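You operate a simulated robot arm through the tools that you are given. There is no shell and no other tool. Be economical: measure what you need, move in short steps, check, and stop when the job is done.

You run a simulated robot arm. Do the job below in one go: nothing can be reset, and whatever is moved stays where it is left.

## Task
Check the cube press with the grey block and save the result.
Fine: block on the slide, slide in, load knob on CHECK, press GO, then SAVE when the display asks; leave the block inside. Set down upright: grey block.

Only the result counts: the job must be done as asked and must still hold three seconds after the hand-in. Knocking over, shifting, dropping, spilling or breaking anything else fails it.

## Robot
A 7-joint arm with a two-finger parallel gripper, fixed in place. Base frame: the origin is at the foot of the arm, x ahead of it, y to its left, z up; the work surface is at about z = 0.82. Lengths are in m, angles in degrees, forces in N, time in s.
With the tool pointing down near the work surface it reaches from about 0.3 to 0.7 m from the base axis. Its first joint turns from -66.0 to 66.0 degrees. Payload 1.57 kg.
The TCP is the grasp point between the finger pads, 0.03 m short of the fingertips. In the tool frame z runs along the fingers and y along their closing line. Largest opening 0.11 m; finger width 0.024, thickness 0.012; the body of the gripper, 0.048 by 0.112 m, starts 0.078 m behind the TCP.
Orientation is that of the tool frame in the base frame, as a unit quaternion [w, x, y, z]. With the fingers straight down and closing along the base's y, the tool's x points along the base's -x, its y along +y and its z along -z.

## Interface
- The arm moves only by the tool nudge_tool. Its arguments are lists of equal length, an entry for each row: "slide": the shift along the base's x, y, z in m, a list of three; "dr": the turn, a rotation vector about the base's x, y, z in degrees, a list of three; "hand": the finger opening in m, from 0 to 0.11. In form: {"slide": [[tx, ty, tz], ...], "dr": [[rx, ry, rz], ...], "hand": [hand, ...]}. A call has 1 to 10 rows; each row is the pose to reach, as a shift and turn from the pose commanded when the call began. A row lasts 0.2 s, in which the tool goes at most 0.05 m and 8.6 degrees; a call with a longer step from one row to the next is refused whole, and so is a gripper value outside its range. Where a pose cannot be reached the arm comes as near as it can. A force on the tool above 70 N (or 10 N above the force at the start of the call, whichever is more), or a blocked arm, ends the call early, and 0.2 s more pass. The fingers move at their own pace (about 0.108 m/s each) and stop on an object; they squeeze with about 41 N. The grip force told is the motor's: it shows also when the fingers shut on nothing. Time passes only in rows, and 0.2 s behind the last, so rows that repeat a pose let the fingers close. It gives the time, the measured TCP pose, the force on the tool (base axes), the opening and the grip force at its end, in the units of the frame above (readings bear some noise), with the torque about the TCP (base axes, N m) and any sound that the robot's microphone picked up.
- Cameras (640 x 400 px; columns grow to the right, rows downward): "scene" is fixed at [0.1826, -0.4129, 1.3929]; the picture's right is [0.54, -0.84, 0.00], its down [-0.56, -0.36, -0.75] and it looks along [0.63, 0.41, -0.66] (base axes); focal length 290 px, centre (320, 200). "wrist" rides on the gripper at [0.07, 0.016, -0.141] in the tool frame; the picture's right is [-0.23, 0.97, 0.00], its down [-0.86, -0.20, -0.48] and it looks along [-0.47, -0.11, 0.88] (tool axes); focal length 222 px, centre (320, 200). There is no depth. A picture from a camera that has moved, and an enlarged one, comes with that camera's place and axes in the base frame and with its lens.
- snapshot(camera): a new picture of that camera. It takes no simulated time.
- zoom(camera, box): a new picture of the part [left, top, right, bottom] of that camera's present view, enlarged. It takes no simulated time.
- sign_off(): hands the job in; it is judged then, once.

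Go step by step. Nothing tells you positions but the pictures and the camera data: compare them with the known pose of the tool, close in by small moves and look again before you grip or let go. The budget is 120 turns and 68 pictures, counting those below and the enlarged ones. Unless the task says otherwise, let go and move clear before handing in, and close with one line.

The tools are called after "Call:" by a JSON object that holds its "method" and its "body". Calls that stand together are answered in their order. nudge_tool: Moves the arm, as the interface text tells. Its arguments: {"type":"object","properties":{"slide":{"type":"array","items":{"type":"array","items":{"type":"number"}}},"dr":{"type":"array","items":{"type":"array","items":{"type":"number"}}},"hand":{"type":"array","items":{"type":"number"}}},"required":["slide","dr","hand"]} The other tools are called the same way: snapshot (camera) takes a picture; zoom (camera, box) takes an enlarged picture of a part of a camera's view; sign_off () hands the job in.

At the start:

```text
time: 0.0
tcp_pos: [0.4762, -0.0988, 1.1334]
ee_rot: [0.0, -0.001, 1.0, 0.0]
force: [-0.4, -0.4, 0.3]
torque: [0.03, 0.02, 0.01]
opening: 0.1101
finger_force: 0.0
```

scene: 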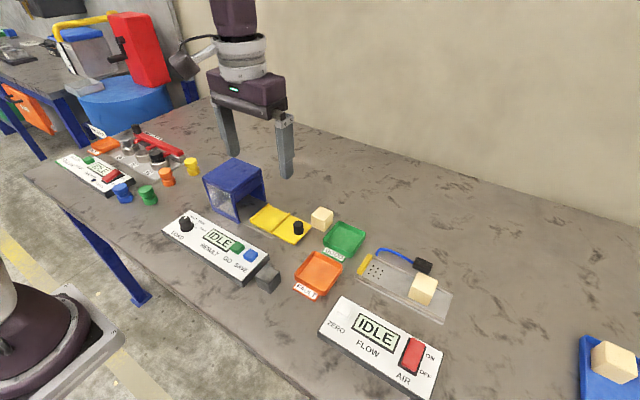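
wrist: 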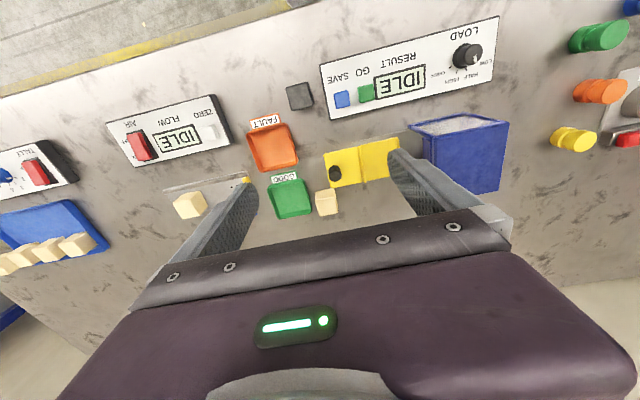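

I see the cube press: a blue housing with a yellow slide with a black knob, a panel with the LOAD knob, GO and SAVE, and the grey block beside the panel. I'll look closer first.

Call:
{"method": "zoom", "body": {"camera": "scene", "box": [150, 150, 350, 300]}}

Call:
{"method": "zoom", "body": {"camera": "wrist", "box": [240, 20, 520, 220]}}

```text
2.67 times, centred on (250, 225) of scene
camera zoom: at [0.1826, -0.4129, 1.3929], right [0.54, -0.84, 0.0], down [-0.56, -0.36, -0.75], along [0.63, 0.41, -0.66], focal length 774 px, centre (507, 133)
```

zoom: 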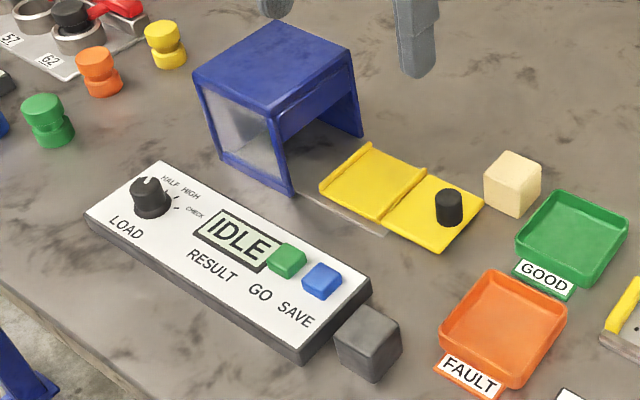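

```text
2.00 times, centred on (380, 120) of wrist
camera zoom: at [0.4076, -0.0811, 1.2734], right [0.23, 0.97, 0.0], down [0.86, -0.2, 0.48], along [0.47, -0.11, -0.88], focal length 444 px, centre (200, 360)
```

zoom: 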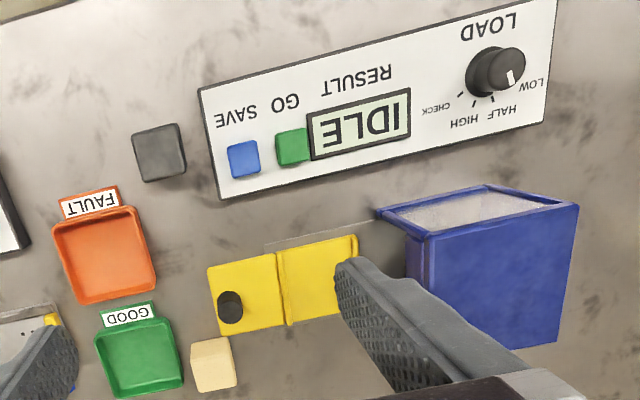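

Everything is roughly axis-aligned: block near (0.42,-0.12), slide tray near (0.577,0.0), slide knob near (0.574,-0.09), LOAD knob near (0.43,0.145). I'll turn the hand 90° to grip the block along x, since the panel end is close to it in y, and move above it.

Call:
{"method": "nudge_tool", "body": {"slide": [[-0.005, -0.002, -0.01], [-0.01, -0.004, -0.02], [-0.016, -0.006, -0.03], [-0.022, -0.008, -0.05], [-0.028, -0.01, -0.06], [-0.034, -0.012, -0.08], [-0.04, -0.014, -0.09], [-0.046, -0.017, -0.1], [-0.05, -0.019, -0.11], [-0.053, -0.02, -0.12]], "dr": [[0, 0, 8.5], [0, 0, 17], [0, 0, 25.5], [0, 0, 34], [0, 0, 42.5], [0, 0, 51], [0, 0, 59.5], [0, 0, 68], [0, 0, 76.5], [0, 0, 85]], "hand": [0.11, 0.11, 0.11, 0.11, 0.11, 0.11, 0.11, 0.11, 0.11, 0.11]}}

Call:
{"method": "nudge_tool", "body": {"slide": [[0, 0, 0], [0, 0, 0]], "dr": [[0, 0, 5], [0, 0, 5]], "hand": [0.11, 0.11]}}

Call:
{"method": "snapshot", "body": {"camera": "wrist"}}

Call:
{"method": "snapshot", "body": {"camera": "scene"}}

```text
time: 2.2
tcp_pos: [0.4236, -0.1193, 1.0133]
ee_rot: [0.001, -0.677, 0.736, -0.001]
force: [-0.2, -0.4, 1.0]
torque: [0.01, 0.01, 0.02]
opening: 0.11
finger_force: 0.0
```

```text
time: 2.8
tcp_pos: [0.4228, -0.1176, 1.0121]
ee_rot: [0.0, 0.708, -0.706, -0.001]
force: [-0.6, 0.0, -0.8]
torque: [0.01, 0.02, 0.02]
opening: 0.1101
finger_force: 0.1
```

```text
63 pictures are left
camera wrist: at [0.4081, -0.1873, 1.1534], right [-0.97, 0.23, 0.0], down [0.2, 0.86, 0.48], along [0.11, 0.47, -0.88], focal length 222 px, centre (320, 200)
```

wrist: 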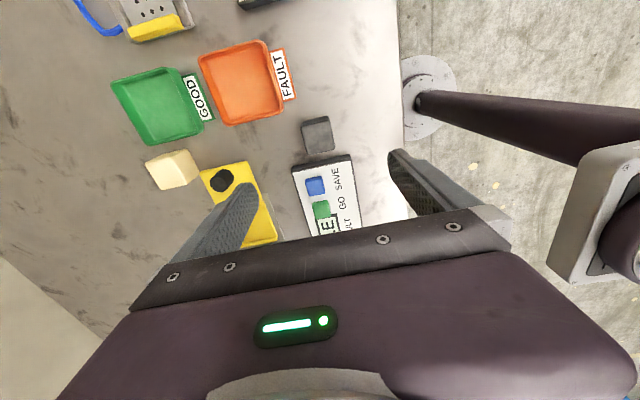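

```text
62 pictures are left
```

scene: 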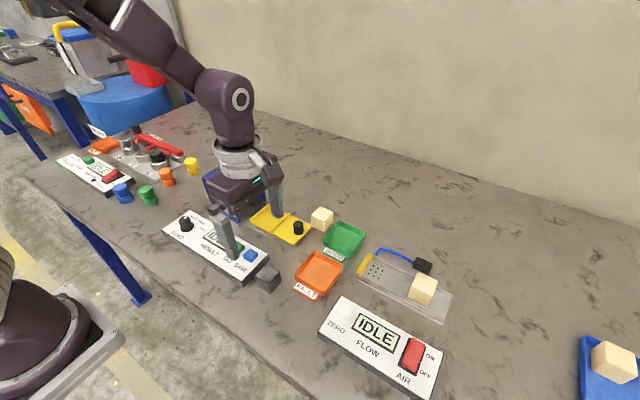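

The hand is turned and above the block. I zoom to fix the block's position.

Call:
{"method": "zoom", "body": {"camera": "wrist", "box": [190, 90, 390, 240]}}

```text
2.67 times, centred on (290, 165) of wrist
camera zoom: at [0.4081, -0.1873, 1.1534], right [-0.97, 0.23, 0.0], down [0.2, 0.86, 0.48], along [0.11, 0.47, -0.88], focal length 592 px, centre (400, 293)
```

zoom: 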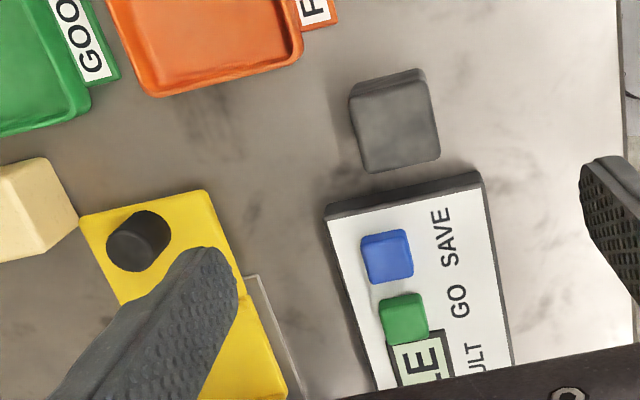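

The block is a ~4 cm cube centred at about (0.4258,-0.1213), yawed about -3°. I descend around it with the fingers along x and close.

Call:
{"method": "nudge_tool", "body": {"slide": [[0.0028, -0.003, -0.04], [0.0028, -0.003, -0.08], [0.0028, -0.003, -0.12], [0.0028, -0.003, -0.145], [0.0028, -0.003, -0.158], [0.0028, -0.003, -0.158]], "dr": [[0, 0, -3], [0, 0, -3], [0, 0, -3], [0, 0, -3], [0, 0, -3], [0, 0, -3]], "hand": [0.11, 0.11, 0.11, 0.1, 0.09, 0.07]}}

Call:
{"method": "snapshot", "body": {"camera": "wrist"}}

Call:
{"method": "zoom", "body": {"camera": "scene", "box": [200, 200, 340, 305]}}

```text
time: 4.2
tcp_pos: [0.4261, -0.1212, 0.854]
ee_rot: [-0.001, -0.689, 0.725, 0.001]
force: [1.2, 0.5, 0.2]
torque: [0.01, -0.02, -0.02]
opening: 0.0702
finger_force: 0.0
```

```text
60 pictures are left
camera wrist: at [0.4075, -0.1893, 0.9945], right [-0.96, 0.28, 0.0], down [0.24, 0.84, 0.48], along [0.13, 0.46, -0.88], focal length 222 px, centre (320, 200)
```

wrist: 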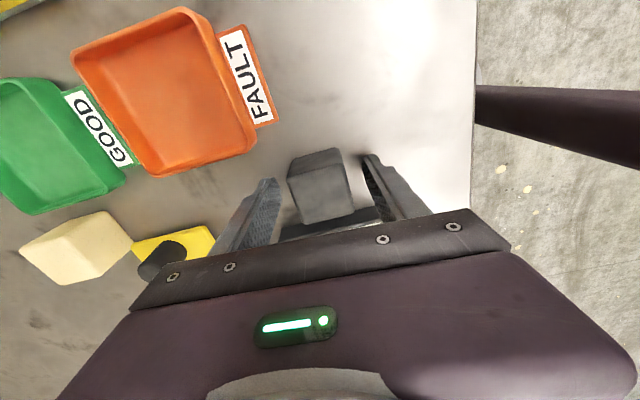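

```text
3.81 times, centred on (270, 252) of scene
camera zoom: at [0.1826, -0.4129, 1.3929], right [0.54, -0.84, 0.0], down [-0.56, -0.36, -0.75], along [0.63, 0.41, -0.66], focal length 1105 px, centre (510, 0)
```

zoom: 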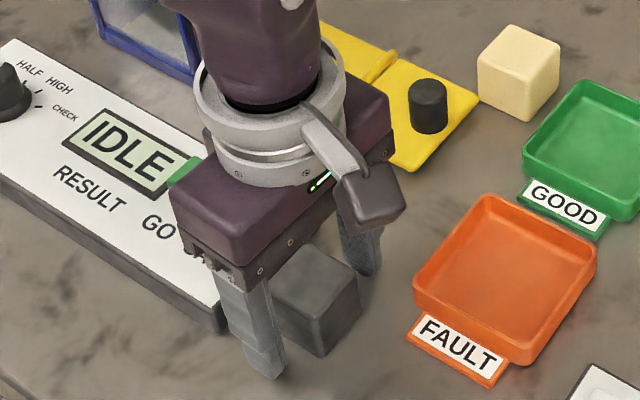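

The fingers straddle the block. I close and lift.

Call:
{"method": "nudge_tool", "body": {"slide": [[0, 0, 0], [0, 0, 0], [0, 0, 0]], "dr": [[0, 0, 0], [0, 0, 0], [0, 0, 0]], "hand": [0.04, 0.02, 0.02]}}

Call:
{"method": "nudge_tool", "body": {"slide": [[0, 0, 0.03], [0, 0, 0.07], [0, 0, 0.11], [0, 0, 0.14]], "dr": [[0, 0, 0], [0, 0, 0], [0, 0, 3], [0, 0, 3]], "hand": [0.02, 0.02, 0.02, 0.02]}}

Call:
{"method": "snapshot", "body": {"camera": "wrist"}}

Call:
{"method": "zoom", "body": {"camera": "scene", "box": [150, 130, 350, 280]}}

```text
time: 5.0
tcp_pos: [0.4265, -0.1206, 0.8541]
ee_rot: [0.0, -0.688, 0.726, 0.0]
force: [0.1, 0.4, -1.0]
torque: [-0.01, 0.01, -0.02]
opening: 0.0399
finger_force: 41.1
```

```text
time: 6.0
tcp_pos: [0.4269, -0.1226, 0.9947]
ee_rot: [-0.001, 0.707, -0.707, -0.001]
force: [0.5, -0.9, 0.7]
torque: [-0.01, -0.01, 0.04]
opening: 0.0197
finger_force: 0.0
```

```text
58 pictures are left
camera wrist: at [0.411, -0.1912, 1.1351], right [-0.97, 0.23, 0.0], down [0.2, 0.86, 0.48], along [0.11, 0.47, -0.88], focal length 222 px, centre (320, 200)
```

wrist: 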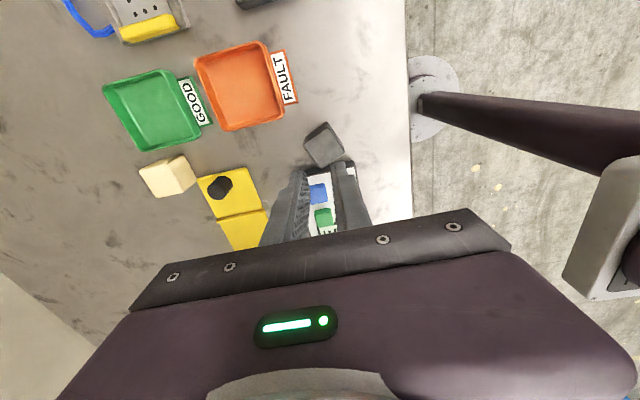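

```text
2.67 times, centred on (250, 205) of scene
camera zoom: at [0.1826, -0.4129, 1.3929], right [0.54, -0.84, 0.0], down [-0.56, -0.36, -0.75], along [0.63, 0.41, -0.66], focal length 774 px, centre (507, 187)
```

zoom: 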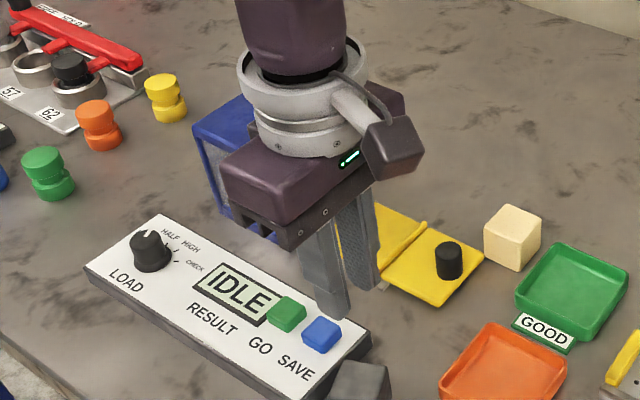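

The block slipped out of the grip on the lift: it stays on the table, turned and still upright. I re-measure it.

Call:
{"method": "zoom", "body": {"camera": "wrist", "box": [250, 90, 410, 210]}}

Call:
{"method": "zoom", "body": {"camera": "scene", "box": [200, 220, 320, 310]}}

```text
3.33 times, centred on (330, 150) of wrist
camera zoom: at [0.411, -0.1912, 1.1351], right [-0.97, 0.23, 0.0], down [0.2, 0.86, 0.48], along [0.11, 0.47, -0.88], focal length 740 px, centre (287, 367)
```

zoom: 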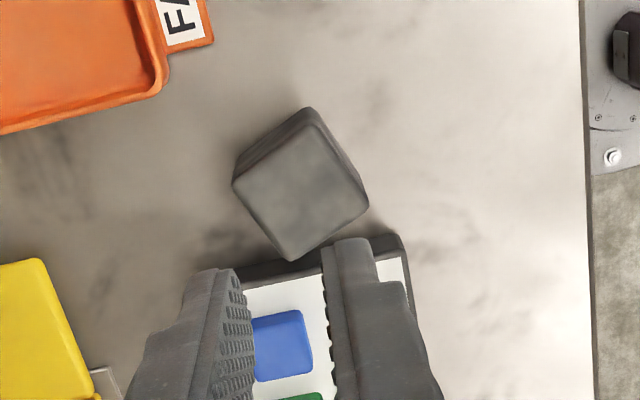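

```text
4.44 times, centred on (260, 265) of scene
camera zoom: at [0.1826, -0.4129, 1.3929], right [0.54, -0.84, 0.0], down [-0.56, -0.36, -0.75], along [0.63, 0.41, -0.66], focal length 1290 px, centre (587, -89)
```

zoom: 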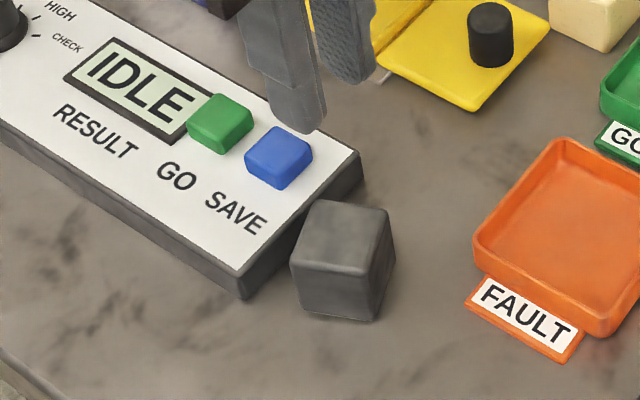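

The block sits at about (0.423,-0.116), yawed +23°, close to the panel end. I'll re-grip with a partly turned, narrower hand so the fingers clear the panel and square it up, then lift very slowly.

Call:
{"method": "nudge_tool", "body": {"slide": [[-0.002, 0.001, -0.03], [-0.002, 0.001, -0.06], [-0.002, 0.001, -0.09], [-0.002, 0.001, -0.09]], "dr": [[0, 0, 7], [0, 0, 14], [0, 0, 15], [0, 0, 15]], "hand": [0.064, 0.064, 0.064, 0.064]}}

Call:
{"method": "zoom", "body": {"camera": "wrist", "box": [220, 110, 420, 235]}}

```text
time: 7.0
tcp_pos: [0.4244, -0.121, 0.9045]
ee_rot: [0.0, 0.794, -0.608, 0.0]
force: [-0.5, -0.6, -0.2]
torque: [0.04, -0.01, 0.01]
opening: 0.0637
finger_force: 0.1
```

```text
3.20 times, centred on (320, 172) of wrist
camera zoom: at [0.4281, -0.1908, 1.045], right [-1.0, -0.03, 0.0], down [-0.03, 0.88, 0.48], along [-0.02, 0.48, -0.88], focal length 711 px, centre (320, 288)
```

zoom: 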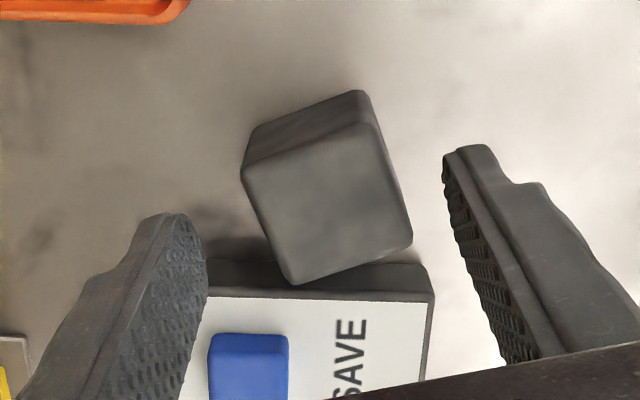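

Confirmed: block at (0.422,-0.116), and the fingers will clear the panel. I descend, close fully, then lift only slightly and look.

Call:
{"method": "nudge_tool", "body": {"slide": [[-0.002, 0.003, -0.02], [-0.002, 0.003, -0.04], [-0.002, 0.003, -0.052], [-0.002, 0.003, -0.052], [-0.002, 0.003, -0.052], [-0.002, 0.003, -0.052]], "dr": [[0, 0, 6], [0, 0, 6], [0, 0, 6], [0, 0, 6], [0, 0, 6], [0, 0, 6]], "hand": [0.064, 0.064, 0.064, 0.03, 0.0, 0.0]}}

Call:
{"method": "nudge_tool", "body": {"slide": [[0, 0, 0.003], [0, 0, 0.006], [0, 0, 0.009], [0, 0, 0.012], [0, 0, 0.015]], "dr": [[0, 0, 0], [0, 0, 0], [0, 0, 0], [0, 0, 0], [0, 0, 0]], "hand": [0.0, 0.0, 0.0, 0.0, 0.0]}}

Call:
{"method": "zoom", "body": {"camera": "scene", "box": [200, 220, 320, 310]}}

```text
time: 8.4
tcp_pos: [0.4227, -0.118, 0.8532]
ee_rot: [0.001, 0.824, -0.566, 0.0]
force: [-0.1, -0.6, -0.2]
torque: [0.0, -0.03, -0.01]
opening: 0.0397
finger_force: 40.9
```

```text
time: 9.6
tcp_pos: [0.4225, -0.1172, 0.8684]
ee_rot: [0.001, 0.824, -0.566, 0.0]
force: [-0.8, 1.2, -2.7]
torque: [-0.02, 0.03, 0.01]
opening: 0.0397
finger_force: 40.8
```

```text
4.44 times, centred on (260, 265) of scene
camera zoom: at [0.1827, -0.4129, 1.3929], right [0.54, -0.84, 0.0], down [-0.56, -0.36, -0.75], along [0.63, 0.41, -0.66], focal length 1290 px, centre (587, -89)
```

zoom: 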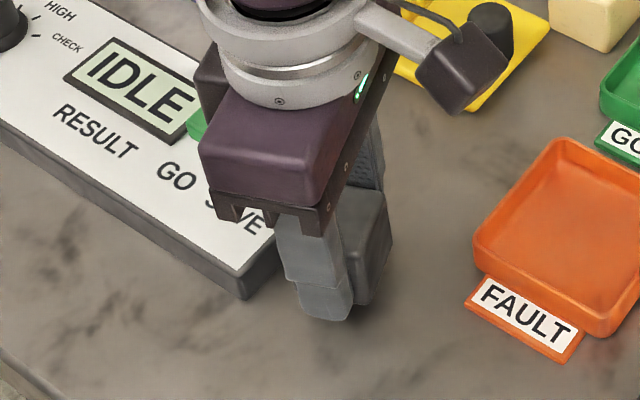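

The block now hangs in the grip (about 3 N). I lift gently further and check.

Call:
{"method": "nudge_tool", "body": {"slide": [[0, 0, 0.008], [0, 0, 0.018], [0, 0, 0.03], [0, 0, 0.042], [0, 0, 0.054], [0, 0, 0.062], [0, 0, 0.07]], "dr": [[0, 0, 0], [0, 0, 0], [0, 0, 0], [0, 0, 0], [0, 0, 0], [0, 0, 0], [0, 0, 0]], "hand": [0.0, 0.0, 0.0, 0.0, 0.0, 0.0, 0.0]}}

Call:
{"method": "snapshot", "body": {"camera": "wrist"}}

```text
time: 11.2
tcp_pos: [0.4222, -0.1166, 0.9377]
ee_rot: [0.0, 0.824, -0.567, 0.001]
force: [-0.8, 0.2, -3.2]
torque: [-0.04, 0.01, 0.0]
opening: 0.0397
finger_force: 40.3
```

```text
52 pictures are left
camera wrist: at [0.4325, -0.1876, 1.0786], right [-0.99, -0.14, 0.0], down [-0.12, 0.87, 0.48], along [-0.07, 0.47, -0.88], focal length 222 px, centre (320, 200)
```

wrist: 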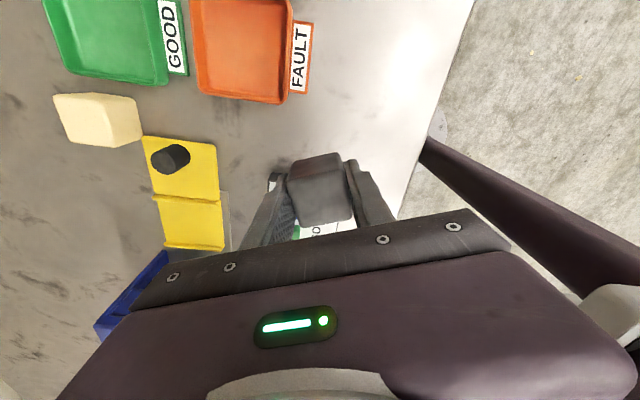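

The block is held. I zoom for its attitude in the hand and the tray's position.

Call:
{"method": "zoom", "body": {"camera": "wrist", "box": [230, 130, 430, 255]}}

Call:
{"method": "zoom", "body": {"camera": "wrist", "box": [90, 110, 290, 310]}}

Call:
{"method": "zoom", "body": {"camera": "scene", "box": [200, 140, 340, 280]}}

```text
3.20 times, centred on (330, 192) of wrist
camera zoom: at [0.4325, -0.1876, 1.0786], right [-0.99, -0.14, 0.0], down [-0.12, 0.87, 0.48], along [-0.07, 0.47, -0.88], focal length 711 px, centre (288, 224)
```

zoom: 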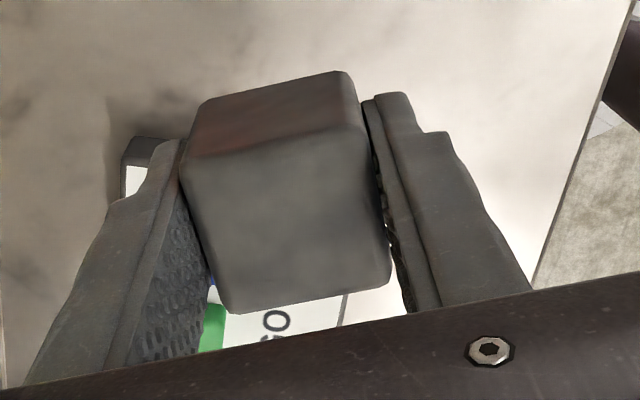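

```text
2.00 times, centred on (190, 210) of wrist
camera zoom: at [0.4325, -0.1876, 1.0786], right [-0.99, -0.14, 0.0], down [-0.12, 0.87, 0.48], along [-0.07, 0.47, -0.88], focal length 444 px, centre (580, 180)
```

zoom: 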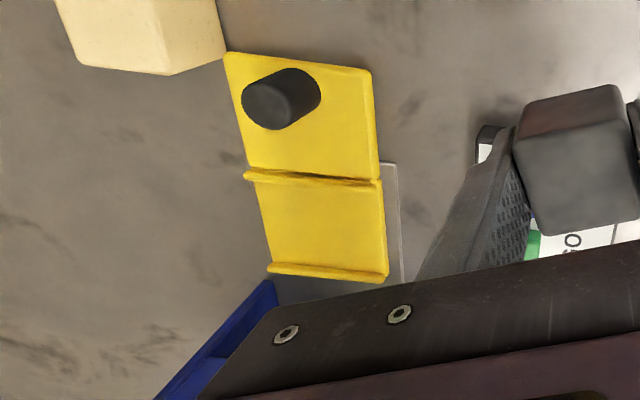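

```text
2.86 times, centred on (270, 210) of scene
camera zoom: at [0.1827, -0.4129, 1.3929], right [0.54, -0.84, 0.0], down [-0.56, -0.36, -0.75], along [0.63, 0.41, -0.66], focal length 829 px, centre (463, 171)
```

zoom: 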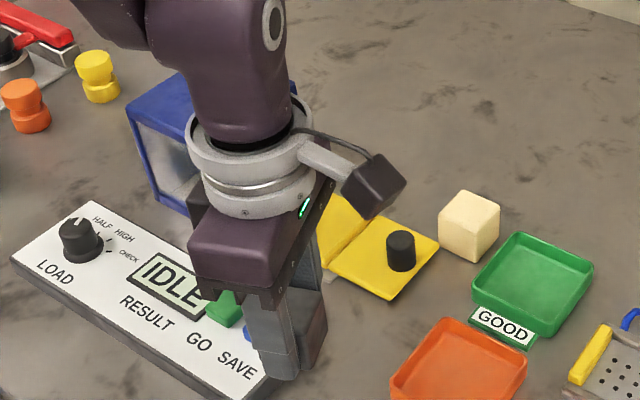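

The block hangs level, centred on the TCP. The tray area spans x 0.538–0.618, y about -0.03 to 0.04, so its centre is about (0.578,0.004). I carry the block there high and turn it back square.

Call:
{"method": "nudge_tool", "body": {"slide": [[0.008, 0.006, 0.006], [0.026, 0.02, 0.016], [0.047, 0.036, 0.02], [0.068, 0.053, 0.02], [0.089, 0.07, 0.02], [0.11, 0.087, 0.02], [0.131, 0.102, 0.02], [0.147, 0.114, 0.02], [0.155, 0.12, 0.02], [0.157, 0.121, 0.02]], "dr": [[0, 0, -1], [0, 0, -3], [0, 0, -6], [0, 0, -9], [0, 0, -12], [0, 0, -15], [0, 0, -18], [0, 0, -20], [0, 0, -21], [0, 0, -21]], "hand": [0, 0, 0, 0, 0, 0, 0, 0, 0, 0]}}

Call:
{"method": "snapshot", "body": {"camera": "wrist"}}

Call:
{"method": "zoom", "body": {"camera": "scene", "box": [180, 130, 340, 260]}}

```text
time: 13.4
tcp_pos: [0.5797, 0.0047, 0.9577]
ee_rot: [0.001, -0.707, 0.707, -0.001]
force: [-0.1, 0.0, -3.2]
torque: [0.0, 0.02, -0.02]
opening: 0.0397
finger_force: 40.8
```

```text
48 pictures are left
camera wrist: at [0.5639, -0.0646, 1.0983], right [-0.97, 0.23, 0.0], down [0.2, 0.85, 0.48], along [0.11, 0.47, -0.88], focal length 222 px, centre (320, 200)
```

wrist: 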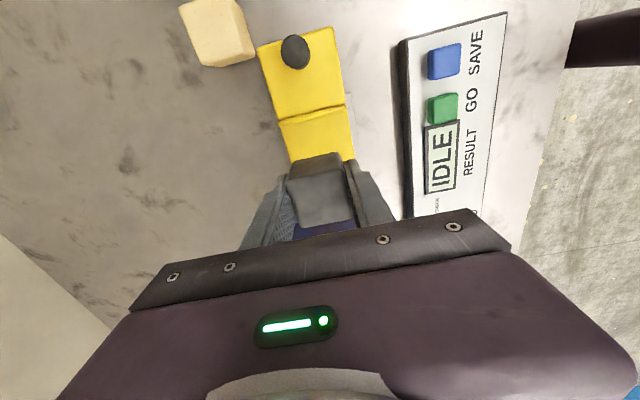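

```text
3.08 times, centred on (260, 195) of scene
camera zoom: at [0.1827, -0.4129, 1.3929], right [0.54, -0.84, 0.0], down [-0.56, -0.36, -0.75], along [0.63, 0.41, -0.66], focal length 893 px, centre (505, 215)
```

zoom: 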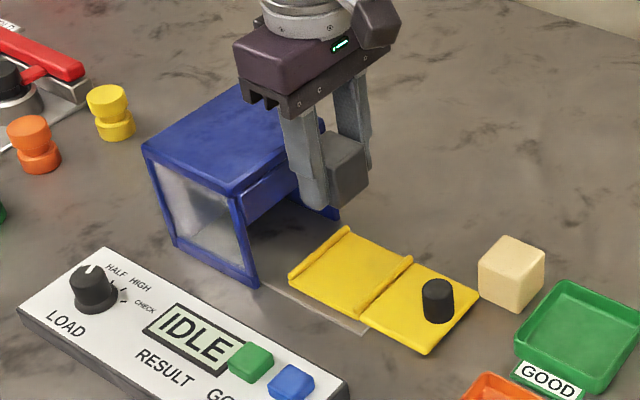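

Positioned over the tray centre. I lower to just above the plate, then look.

Call:
{"method": "nudge_tool", "body": {"slide": [[0, 0.001, -0.02], [0, 0.001, -0.04], [0, 0.001, -0.06], [0, 0.001, -0.075], [0, 0.001, -0.082], [0, 0.001, -0.085]], "dr": [[0, 0, 0], [0, 0, 0], [0, 0, 0], [0, 0, 0], [0, 0, 0], [0, 0, 0]], "hand": [0, 0, 0, 0, 0, 0]}}

Call:
{"method": "zoom", "body": {"camera": "scene", "box": [200, 160, 320, 260]}}

Call:
{"method": "zoom", "body": {"camera": "wrist", "box": [210, 50, 430, 240]}}

```text
time: 14.8
tcp_pos: [0.5789, 0.0043, 0.8726]
ee_rot: [0.0, -0.707, 0.707, -0.001]
force: [-0.2, 0.3, -2.6]
torque: [0.02, 0.0, 0.01]
opening: 0.0399
finger_force: 41.4
```

```text
4.00 times, centred on (260, 210) of scene
camera zoom: at [0.1827, -0.4129, 1.3929], right [0.54, -0.84, 0.0], down [-0.56, -0.36, -0.75], along [0.63, 0.41, -0.66], focal length 1161 px, centre (560, 160)
```

zoom: 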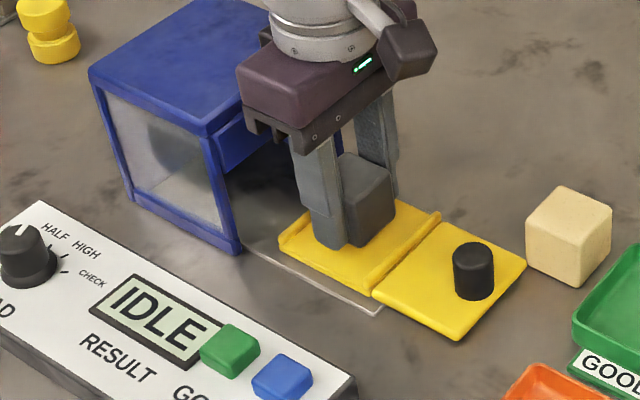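

```text
2.11 times, centred on (320, 145) of wrist
camera zoom: at [0.564, -0.0641, 1.0136], right [-0.97, 0.23, 0.0], down [0.2, 0.86, 0.48], along [0.11, 0.47, -0.88], focal length 468 px, centre (320, 316)
```

zoom: 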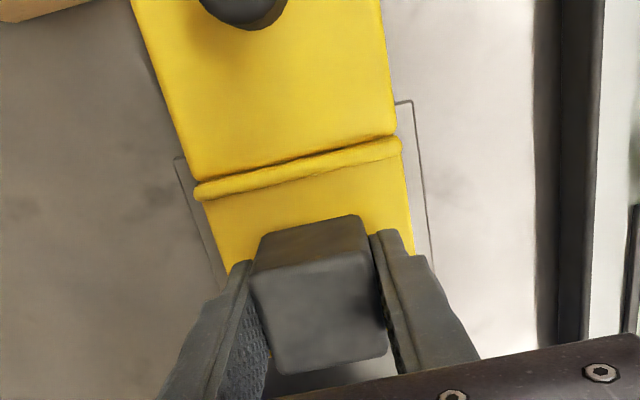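

Well placed. I creep down until contact.

Call:
{"method": "nudge_tool", "body": {"slide": [[0, 0, -0.002], [0, 0, -0.004], [0, 0, -0.006]], "dr": [[0, 0, 0], [0, 0, 0], [0, 0, 0]], "hand": [0, 0, 0]}}

Call:
{"method": "nudge_tool", "body": {"slide": [[0, 0, -0.001], [0, 0, -0.002]], "dr": [[0, 0, 0], [0, 0, 0]], "hand": [0, 0]}}

```text
time: 15.6
tcp_pos: [0.5798, 0.005, 0.8682]
ee_rot: [0.0, -0.707, 0.707, 0.0]
force: [0.1, 0.5, -2.2]
torque: [-0.01, 0.01, -0.03]
opening: 0.0396
finger_force: 41.2
```

```text
time: 16.2
tcp_pos: [0.5799, 0.005, 0.8655]
ee_rot: [0.0, 0.708, -0.706, 0.0]
force: [0.5, 1.0, -2.4]
torque: [-0.01, -0.02, 0.01]
opening: 0.0397
finger_force: 41.0
```

Call:
{"method": "nudge_tool", "body": {"slide": [[0, 0, -0.001], [0, 0, -0.002]], "dr": [[0, 0, 0], [0, 0, 0]], "hand": [0, 0]}}

Call:
{"method": "zoom", "body": {"camera": "scene", "box": [220, 170, 320, 250]}}

```text
time: 16.8
tcp_pos: [0.5788, 0.0055, 0.8656]
ee_rot: [-0.001, 0.707, -0.707, 0.001]
force: [-9.7, 0.9, 31.2]
torque: [0.26, 0.5, 0.03]
opening: 0.0398
finger_force: 41.0
```

```text
5.00 times, centred on (270, 210) of scene
camera zoom: at [0.1818, -0.4128, 1.393], right [0.54, -0.84, 0.0], down [-0.56, -0.36, -0.75], along [0.63, 0.41, -0.66], focal length 1451 px, centre (570, 150)
```

zoom: 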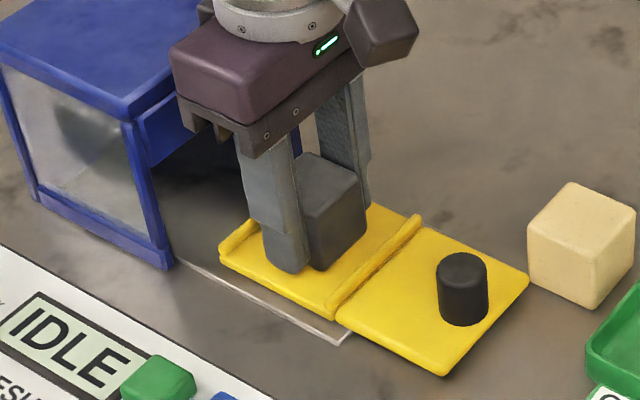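

Contact at z≈0.866. I ease the press force off, open slightly, and rise.

Call:
{"method": "nudge_tool", "body": {"slide": [[0, 0, 0.0015], [0, 0, 0.0015], [0, 0, 0.0015], [0, 0, 0.0015]], "dr": [[0, 0, 0], [0, 0, 0], [0, 0, 0], [0, 0, 0]], "hand": [0.0, 0.05, 0.06, 0.06]}}

Call:
{"method": "nudge_tool", "body": {"slide": [[0, 0, 0.02], [0, 0, 0.05], [0, 0, 0.09], [0, -0.02, 0.12]], "dr": [[0, 0, 0], [0, 0, 0], [0, 0, 0], [0, 0, 0]], "hand": [0.06, 0.06, 0.06, 0.06]}}

Call:
{"method": "zoom", "body": {"camera": "scene", "box": [220, 170, 320, 250]}}

Call:
{"method": "snapshot", "body": {"camera": "wrist"}}

```text
time: 17.8
tcp_pos: [0.5794, 0.0045, 0.8657]
ee_rot: [0.0, 0.708, -0.707, 0.0]
force: [-0.2, 0.4, -0.7]
torque: [0.01, -0.01, 0.0]
opening: 0.0599
finger_force: 0.2
```

```text
time: 18.8
tcp_pos: [0.58, -0.0168, 0.9854]
ee_rot: [0.001, 0.707, -0.707, -0.001]
force: [1.2, 0.4, -0.7]
torque: [0.0, 0.02, -0.02]
opening: 0.0598
finger_force: 0.1
```

```text
5.00 times, centred on (270, 210) of scene
camera zoom: at [0.1826, -0.4128, 1.3929], right [0.54, -0.84, 0.0], down [-0.56, -0.36, -0.75], along [0.63, 0.41, -0.66], focal length 1451 px, centre (570, 150)
```

zoom: 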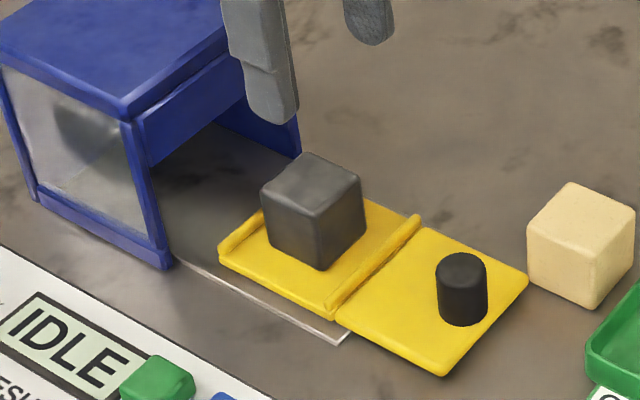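

```text
42 pictures are left
camera wrist: at [0.5648, -0.0848, 1.1253], right [-0.97, 0.23, 0.0], down [0.2, 0.86, 0.48], along [0.11, 0.47, -0.88], focal length 222 px, centre (320, 200)
```

wrist: 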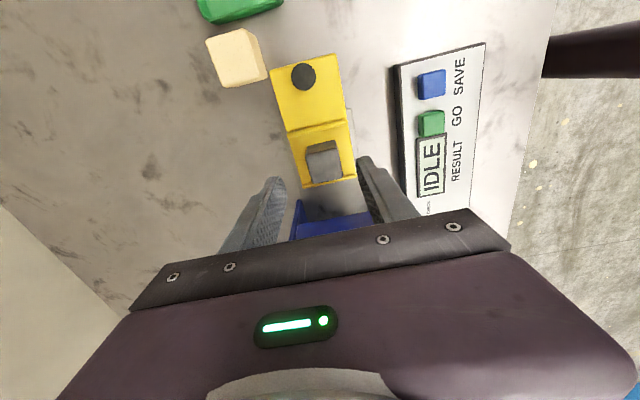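

The block is upright on the tray. Next I zoom on the slide handle and set up to grip it.

Call:
{"method": "nudge_tool", "body": {"slide": [[0, -0.03, 0], [0, -0.06, -0.01], [0, -0.073, -0.03]], "dr": [[0, 0, 0], [0, 0, 0], [0, 0, 0]], "hand": [0.05, 0.045, 0.045]}}

Call:
{"method": "zoom", "body": {"camera": "wrist", "box": [210, 90, 430, 240]}}

```text
time: 19.6
tcp_pos: [0.5795, -0.0878, 0.9536]
ee_rot: [0.0, -0.707, 0.708, 0.0]
force: [0.4, -0.7, 0.0]
torque: [-0.01, 0.01, 0.03]
opening: 0.045
finger_force: 0.1
```

```text
2.67 times, centred on (320, 165) of wrist
camera zoom: at [0.5639, -0.1579, 1.0948], right [-0.97, 0.23, 0.0], down [0.2, 0.86, 0.48], along [0.11, 0.47, -0.88], focal length 592 px, centre (320, 293)
```

zoom: 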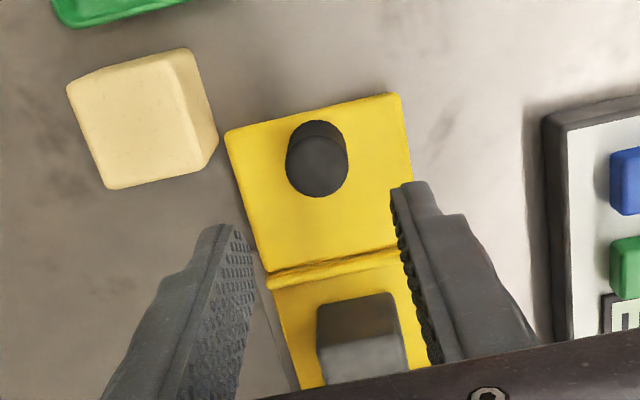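

The handle is centred at about (0.580,-0.092), 24 mm wide, with its top at about 0.866. I lower over it and grip.

Call:
{"method": "nudge_tool", "body": {"slide": [[0.001, -0.004, -0.03], [0.001, -0.004, -0.06], [0.001, -0.004, -0.08], [0.001, -0.004, -0.086], [0.001, -0.004, -0.086], [0.001, -0.004, -0.086], [0.001, -0.004, -0.086]], "dr": [[0, 0, 0], [0, 0, 0], [0, 0, 0], [0, 0, 0], [0, 0, 0], [0, 0, 0], [0, 0, 0]], "hand": [0.045, 0.045, 0.045, 0.045, 0.02, 0.01, 0.01]}}

Call:
{"method": "zoom", "body": {"camera": "scene", "box": [220, 160, 340, 250]}}

```text
time: 21.2
tcp_pos: [0.5797, -0.092, 0.8698]
ee_rot: [0.001, 0.707, -0.707, 0.0]
force: [-4.3, 0.7, -1.6]
torque: [-0.2, -0.43, 0.0]
opening: 0.0255
finger_force: 37.4
```

```text
4.44 times, centred on (280, 205) of scene
camera zoom: at [0.1825, -0.4128, 1.3929], right [0.54, -0.84, 0.0], down [-0.56, -0.36, -0.75], along [0.63, 0.41, -0.66], focal length 1290 px, centre (498, 178)
```

zoom: 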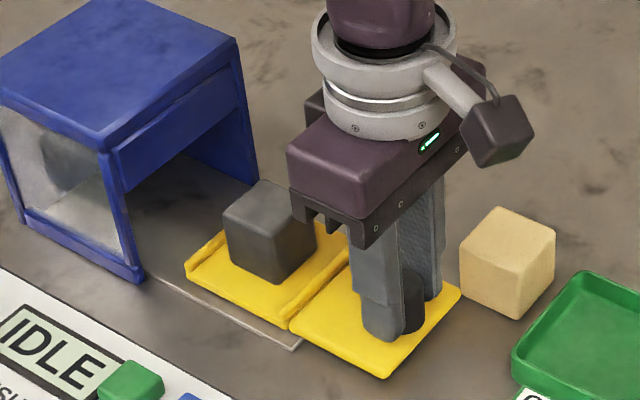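

The handle is gripped. I push the slide in (+y) gently.

Call:
{"method": "nudge_tool", "body": {"slide": [[0, 0.003, 0], [0, 0.008, 0], [0, 0.014, 0], [0, 0.021, 0], [0, 0.028, 0], [0, 0.035, 0], [0, 0.041, 0], [0, 0.046, 0], [0, 0.05, 0], [0, 0.052, 0]], "dr": [[0, 0, 0], [0, 0, 0], [0, 0, 0], [0, 0, 0], [0, 0, 0], [0, 0, 0], [0, 0, 0], [0, 0, 0], [0, 0, 0], [0, 0, 0]], "hand": [0.01, 0.01, 0.01, 0.01, 0.01, 0.01, 0.01, 0.01, 0.01, 0.01]}}

Call:
{"method": "zoom", "body": {"camera": "scene", "box": [190, 150, 330, 255]}}

```text
time: 23.4
tcp_pos: [0.5795, -0.0391, 0.8681]
ee_rot: [-0.001, -0.707, 0.707, 0.0]
force: [-7.8, -0.4, 0.3]
torque: [-0.09, -0.36, 0.01]
opening: 0.0258
finger_force: 36.8
```

```text
3.81 times, centred on (260, 202) of scene
camera zoom: at [0.1824, -0.4129, 1.3929], right [0.54, -0.84, 0.0], down [-0.56, -0.36, -0.75], along [0.63, 0.41, -0.66], focal length 1105 px, centre (549, 190)
```

zoom: 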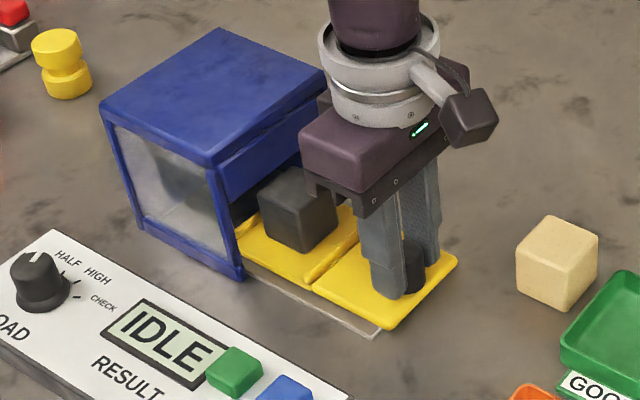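

The slide is moving in cleanly. I keep pushing.

Call:
{"method": "nudge_tool", "body": {"slide": [[0, 0.004, 0], [0, 0.009, 0], [0, 0.014, 0], [0, 0.019, 0], [0, 0.024, 0], [0, 0.029, 0], [0, 0.034, 0], [0, 0.038, 0], [0, 0.042, 0], [0, 0.045, 0]], "dr": [[0, 0, 0], [0, 0, 0], [0, 0, 0], [0, 0, 0], [0, 0, 0], [0, 0, 0], [0, 0, 0], [0, 0, 0], [0, 0, 0], [0, 0, 0]], "hand": [0.01, 0.01, 0.01, 0.01, 0.01, 0.01, 0.01, 0.01, 0.01, 0.01]}}

Call:
{"method": "zoom", "body": {"camera": "scene", "box": [190, 150, 330, 255]}}

```text
time: 25.6
tcp_pos: [0.5798, 0.0051, 0.8682]
ee_rot: [-0.001, -0.707, 0.707, 0.001]
force: [-3.3, -0.4, -5.9]
torque: [-0.02, 0.6, 0.02]
opening: 0.0253
finger_force: 36.6
```

```text
3.81 times, centred on (260, 202) of scene
camera zoom: at [0.1827, -0.4129, 1.3929], right [0.54, -0.84, 0.0], down [-0.56, -0.36, -0.75], along [0.63, 0.41, -0.66], focal length 1105 px, centre (549, 190)
```

zoom: 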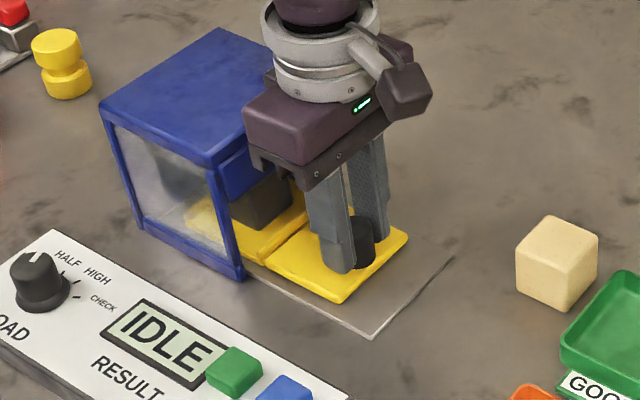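

No resistance yet. I continue inward.

Call:
{"method": "nudge_tool", "body": {"slide": [[0, 0.004, 0], [0, 0.008, 0], [0, 0.012, 0], [0, 0.016, 0], [0, 0.02, 0], [0, 0.024, 0], [0, 0.028, 0], [0, 0.032, 0]], "dr": [[0, 0, 0], [0, 0, 0], [0, 0, 0], [0, 0, 0], [0, 0, 0], [0, 0, 0], [0, 0, 0], [0, 0, 0]], "hand": [0.01, 0.01, 0.01, 0.01, 0.01, 0.01, 0.01, 0.01]}}

Call:
{"method": "zoom", "body": {"camera": "scene", "box": [190, 150, 330, 255]}}

```text
time: 27.4
tcp_pos: [0.5803, 0.0418, 0.8672]
ee_rot: [-0.003, 0.708, -0.706, -0.001]
force: [-9.2, 1.1, 0.1]
torque: [0.01, 0.04, -0.11]
opening: 0.0218
finger_force: 11.2
```

```text
3.81 times, centred on (260, 202) of scene
camera zoom: at [0.1825, -0.4127, 1.393], right [0.54, -0.84, 0.0], down [-0.56, -0.36, -0.75], along [0.63, 0.41, -0.66], focal length 1105 px, centre (549, 190)
```

zoom: 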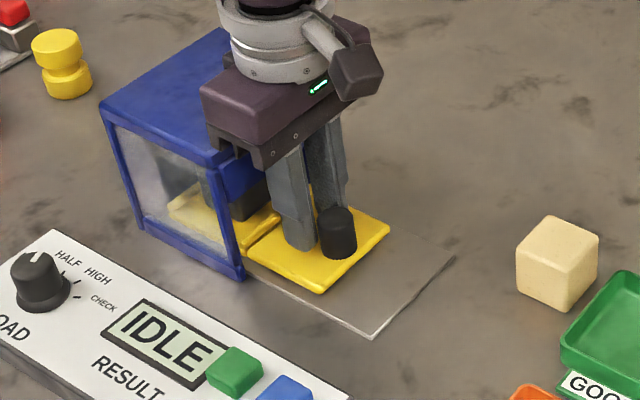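

The fingers slid off past the handle, perhaps because the slide hit its stop at about y=0.025. I'll open, rise, and push from behind the handle with closed fingers to make sure.

Call:
{"method": "nudge_tool", "body": {"slide": [[0, 0, 0], [0, 0, 0], [0, 0, 0.02], [0, 0, 0.045], [0, -0.03, 0.045], [0, -0.065, 0.045], [0, -0.075, 0.045], [0, -0.075, 0.045]], "dr": [[0, 0, 0], [0, 0, 0], [0, 0, 0], [0, 0, 0], [0, 0, 0], [0, 0, 0], [0, 0, 0], [0, 0, 0]], "hand": [0.045, 0.045, 0.045, 0.045, 0.045, 0.02, 0, 0]}}

Call:
{"method": "snapshot", "body": {"camera": "wrist"}}

Call:
{"method": "zoom", "body": {"camera": "scene", "box": [190, 150, 330, 255]}}

```text
time: 29.2
tcp_pos: [0.5801, -0.0388, 0.9141]
ee_rot: [0.001, 0.707, -0.707, 0.0]
force: [1.0, -1.3, -0.2]
torque: [0.0, 0.0, 0.0]
opening: 0.0
finger_force: 21.2
```

```text
36 pictures are left
camera wrist: at [0.5648, -0.1073, 1.0541], right [-0.97, 0.23, 0.0], down [0.2, 0.86, 0.48], along [0.11, 0.47, -0.88], focal length 222 px, centre (320, 200)
```

wrist: 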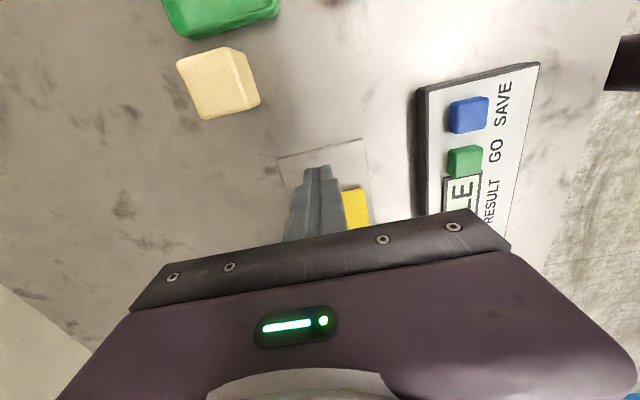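

```text
3.81 times, centred on (260, 202) of scene
camera zoom: at [0.1826, -0.4129, 1.3929], right [0.54, -0.84, 0.0], down [-0.56, -0.36, -0.75], along [0.63, 0.41, -0.66], focal length 1105 px, centre (549, 190)
```

zoom: 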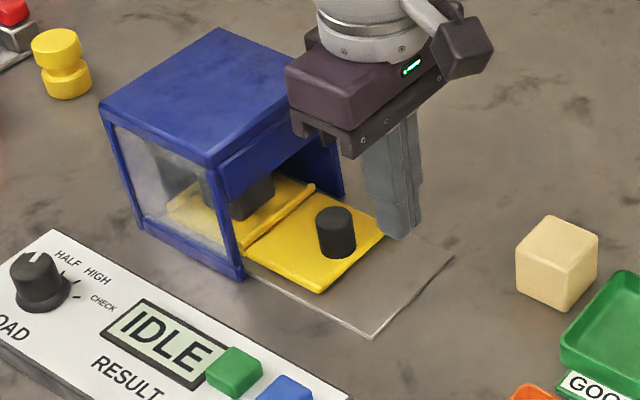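

I lower behind the handle and push gently in.

Call:
{"method": "nudge_tool", "body": {"slide": [[0, 0, -0.025], [0, 0, -0.044], [0, 0.015, -0.044], [0, 0.025, -0.044], [0, 0.032, -0.044], [0, 0.036, -0.044], [0, 0.04, -0.044]], "dr": [[0, 0, 0], [0, 0, 0], [0, 0, 0], [0, 0, 0], [0, 0, 0], [0, 0, 0], [0, 0, 0]], "hand": [0, 0, 0, 0, 0, 0, 0]}}

```text
time: 30.8
tcp_pos: [0.581, -0.0003, 0.8696]
ee_rot: [-0.002, -0.707, 0.708, -0.001]
force: [1.4, -14.5, -1.9]
torque: [-0.12, -0.19, 0.0]
opening: 0.0
finger_force: 21.3
```

Call:
{"method": "nudge_tool", "body": {"slide": [[0, 0.003, 0], [0, 0.006, 0]], "dr": [[0, 0, 0], [0, 0, 0]], "hand": [0, 0]}}

Call:
{"method": "zoom", "body": {"camera": "scene", "box": [190, 150, 330, 255]}}

```text
time: 31.4
tcp_pos: [0.5813, -0.0006, 0.8689]
ee_rot: [-0.004, -0.705, 0.71, -0.003]
force: [1.8, -52.1, 4.0]
torque: [-0.31, 0.27, -0.01]
opening: 0.0
finger_force: 21.3
```

```text
3.81 times, centred on (260, 202) of scene
camera zoom: at [0.1825, -0.4142, 1.3925], right [0.54, -0.84, 0.0], down [-0.56, -0.36, -0.75], along [0.63, 0.41, -0.66], focal length 1105 px, centre (549, 190)
```

zoom: 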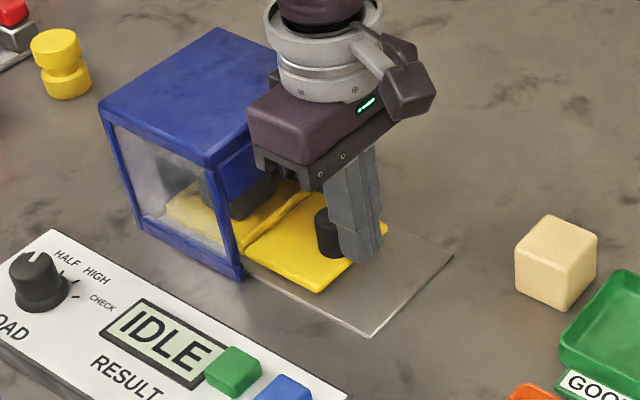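

That is a hard stop: 52 N with no motion, so the slide is fully in. I back off, rise, and go toward the LOAD knob for a look.

Call:
{"method": "nudge_tool", "body": {"slide": [[0, -0.02, 0], [0, -0.03, 0.02], [-0.02, -0.03, 0.06], [-0.05, -0.02, 0.1], [-0.08, 0.01, 0.13], [-0.1, 0.04, 0.13], [-0.12, 0.07, 0.13], [-0.135, 0.095, 0.13], [-0.15, 0.11, 0.13], [-0.15, 0.115, 0.13]], "dr": [[0, 0, 0], [0, 0, 0], [0, 0, 0], [0, 0, 0], [0, 0, 0], [0, 0, 0], [0, 0, 0], [0, 0, 0], [0, 0, 0], [0, 0, 0]], "hand": [0, 0, 0, 0, 0.02, 0.045, 0.06, 0.06, 0.06, 0.06]}}

Call:
{"method": "snapshot", "body": {"camera": "wrist"}}

Call:
{"method": "zoom", "body": {"camera": "scene", "box": [150, 190, 290, 295]}}

```text
refused: row 4 steps farther than a row can; nothing moved
```

```text
33 pictures are left
camera wrist: at [0.5644, -0.0678, 1.0105], right [-0.97, 0.23, 0.0], down [0.21, 0.86, 0.47], along [0.11, 0.46, -0.88], focal length 222 px, centre (320, 200)
```

wrist: 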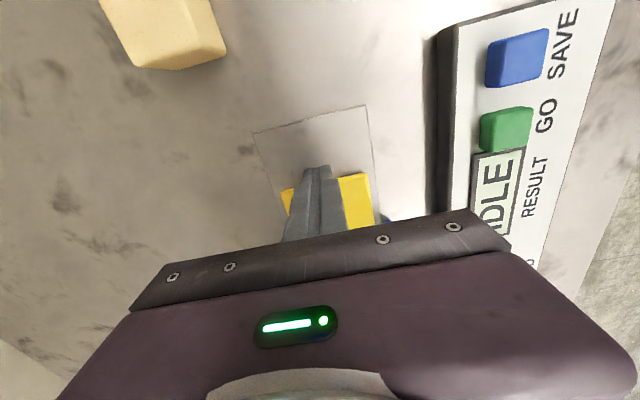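

```text
3.81 times, centred on (220, 242) of scene
camera zoom: at [0.1825, -0.4142, 1.3925], right [0.54, -0.84, 0.0], down [-0.56, -0.36, -0.75], along [0.63, 0.41, -0.66], focal length 1105 px, centre (701, 38)
```

zoom: 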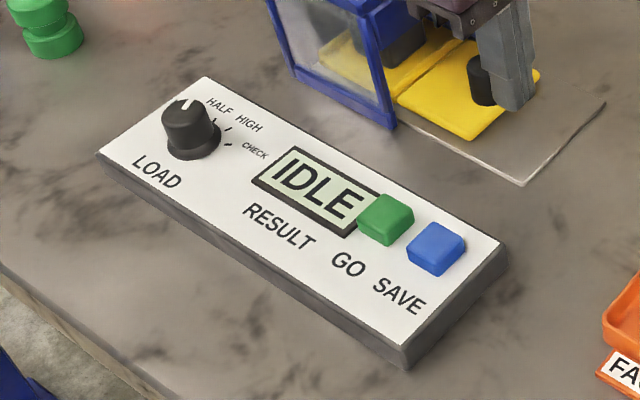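

One row stepped too far, so nothing moved. I resend it with smaller steps.

Call:
{"method": "nudge_tool", "body": {"slide": [[0, -0.02, 0], [0, -0.03, 0.025], [-0.01, -0.03, 0.065], [-0.035, -0.02, 0.1], [-0.065, 0.0, 0.125], [-0.09, 0.03, 0.13], [-0.115, 0.06, 0.13], [-0.135, 0.085, 0.13], [-0.15, 0.11, 0.13], [-0.15, 0.12, 0.13]], "dr": [[0, 0, 0], [0, 0, 0], [0, 0, 0], [0, 0, 0], [0, 0, 0], [0, 0, 0], [0, 0, 0], [0, 0, 0], [0, 0, 0], [0, 0, 0]], "hand": [0, 0, 0, 0, 0.02, 0.045, 0.06, 0.06, 0.06, 0.06]}}

Call:
{"method": "snapshot", "body": {"camera": "wrist"}}

```text
time: 33.6
tcp_pos: [0.4295, 0.1284, 0.999]
ee_rot: [-0.001, -0.707, 0.707, 0.0]
force: [-0.6, 0.1, -0.3]
torque: [-0.01, -0.02, -0.02]
opening: 0.0595
finger_force: 0.1
```

```text
31 pictures are left
camera wrist: at [0.414, 0.0592, 1.1399], right [-0.97, 0.23, 0.0], down [0.2, 0.85, 0.48], along [0.11, 0.47, -0.88], focal length 222 px, centre (320, 200)
```

wrist: 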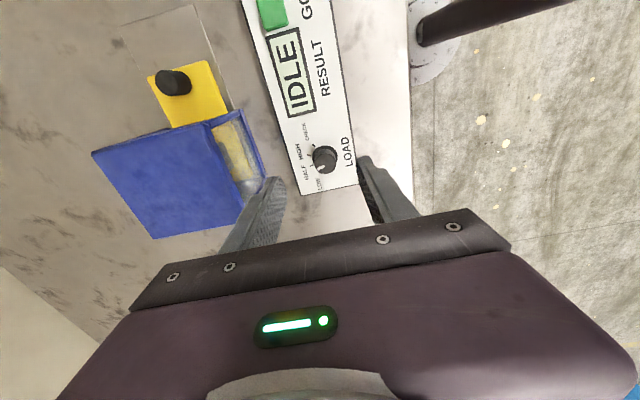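

Call:
{"method": "zoom", "body": {"camera": "wrist", "box": [270, 110, 370, 200]}}

```text
4.44 times, centred on (320, 155) of wrist
camera zoom: at [0.414, 0.0592, 1.1399], right [-0.97, 0.23, 0.0], down [0.2, 0.85, 0.48], along [0.11, 0.47, -0.88], focal length 987 px, centre (320, 400)
```

zoom: 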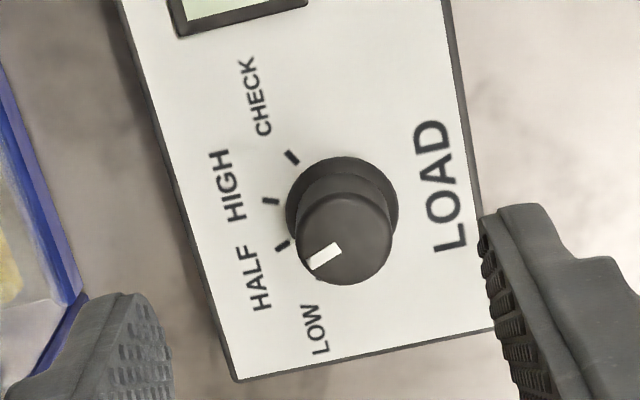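

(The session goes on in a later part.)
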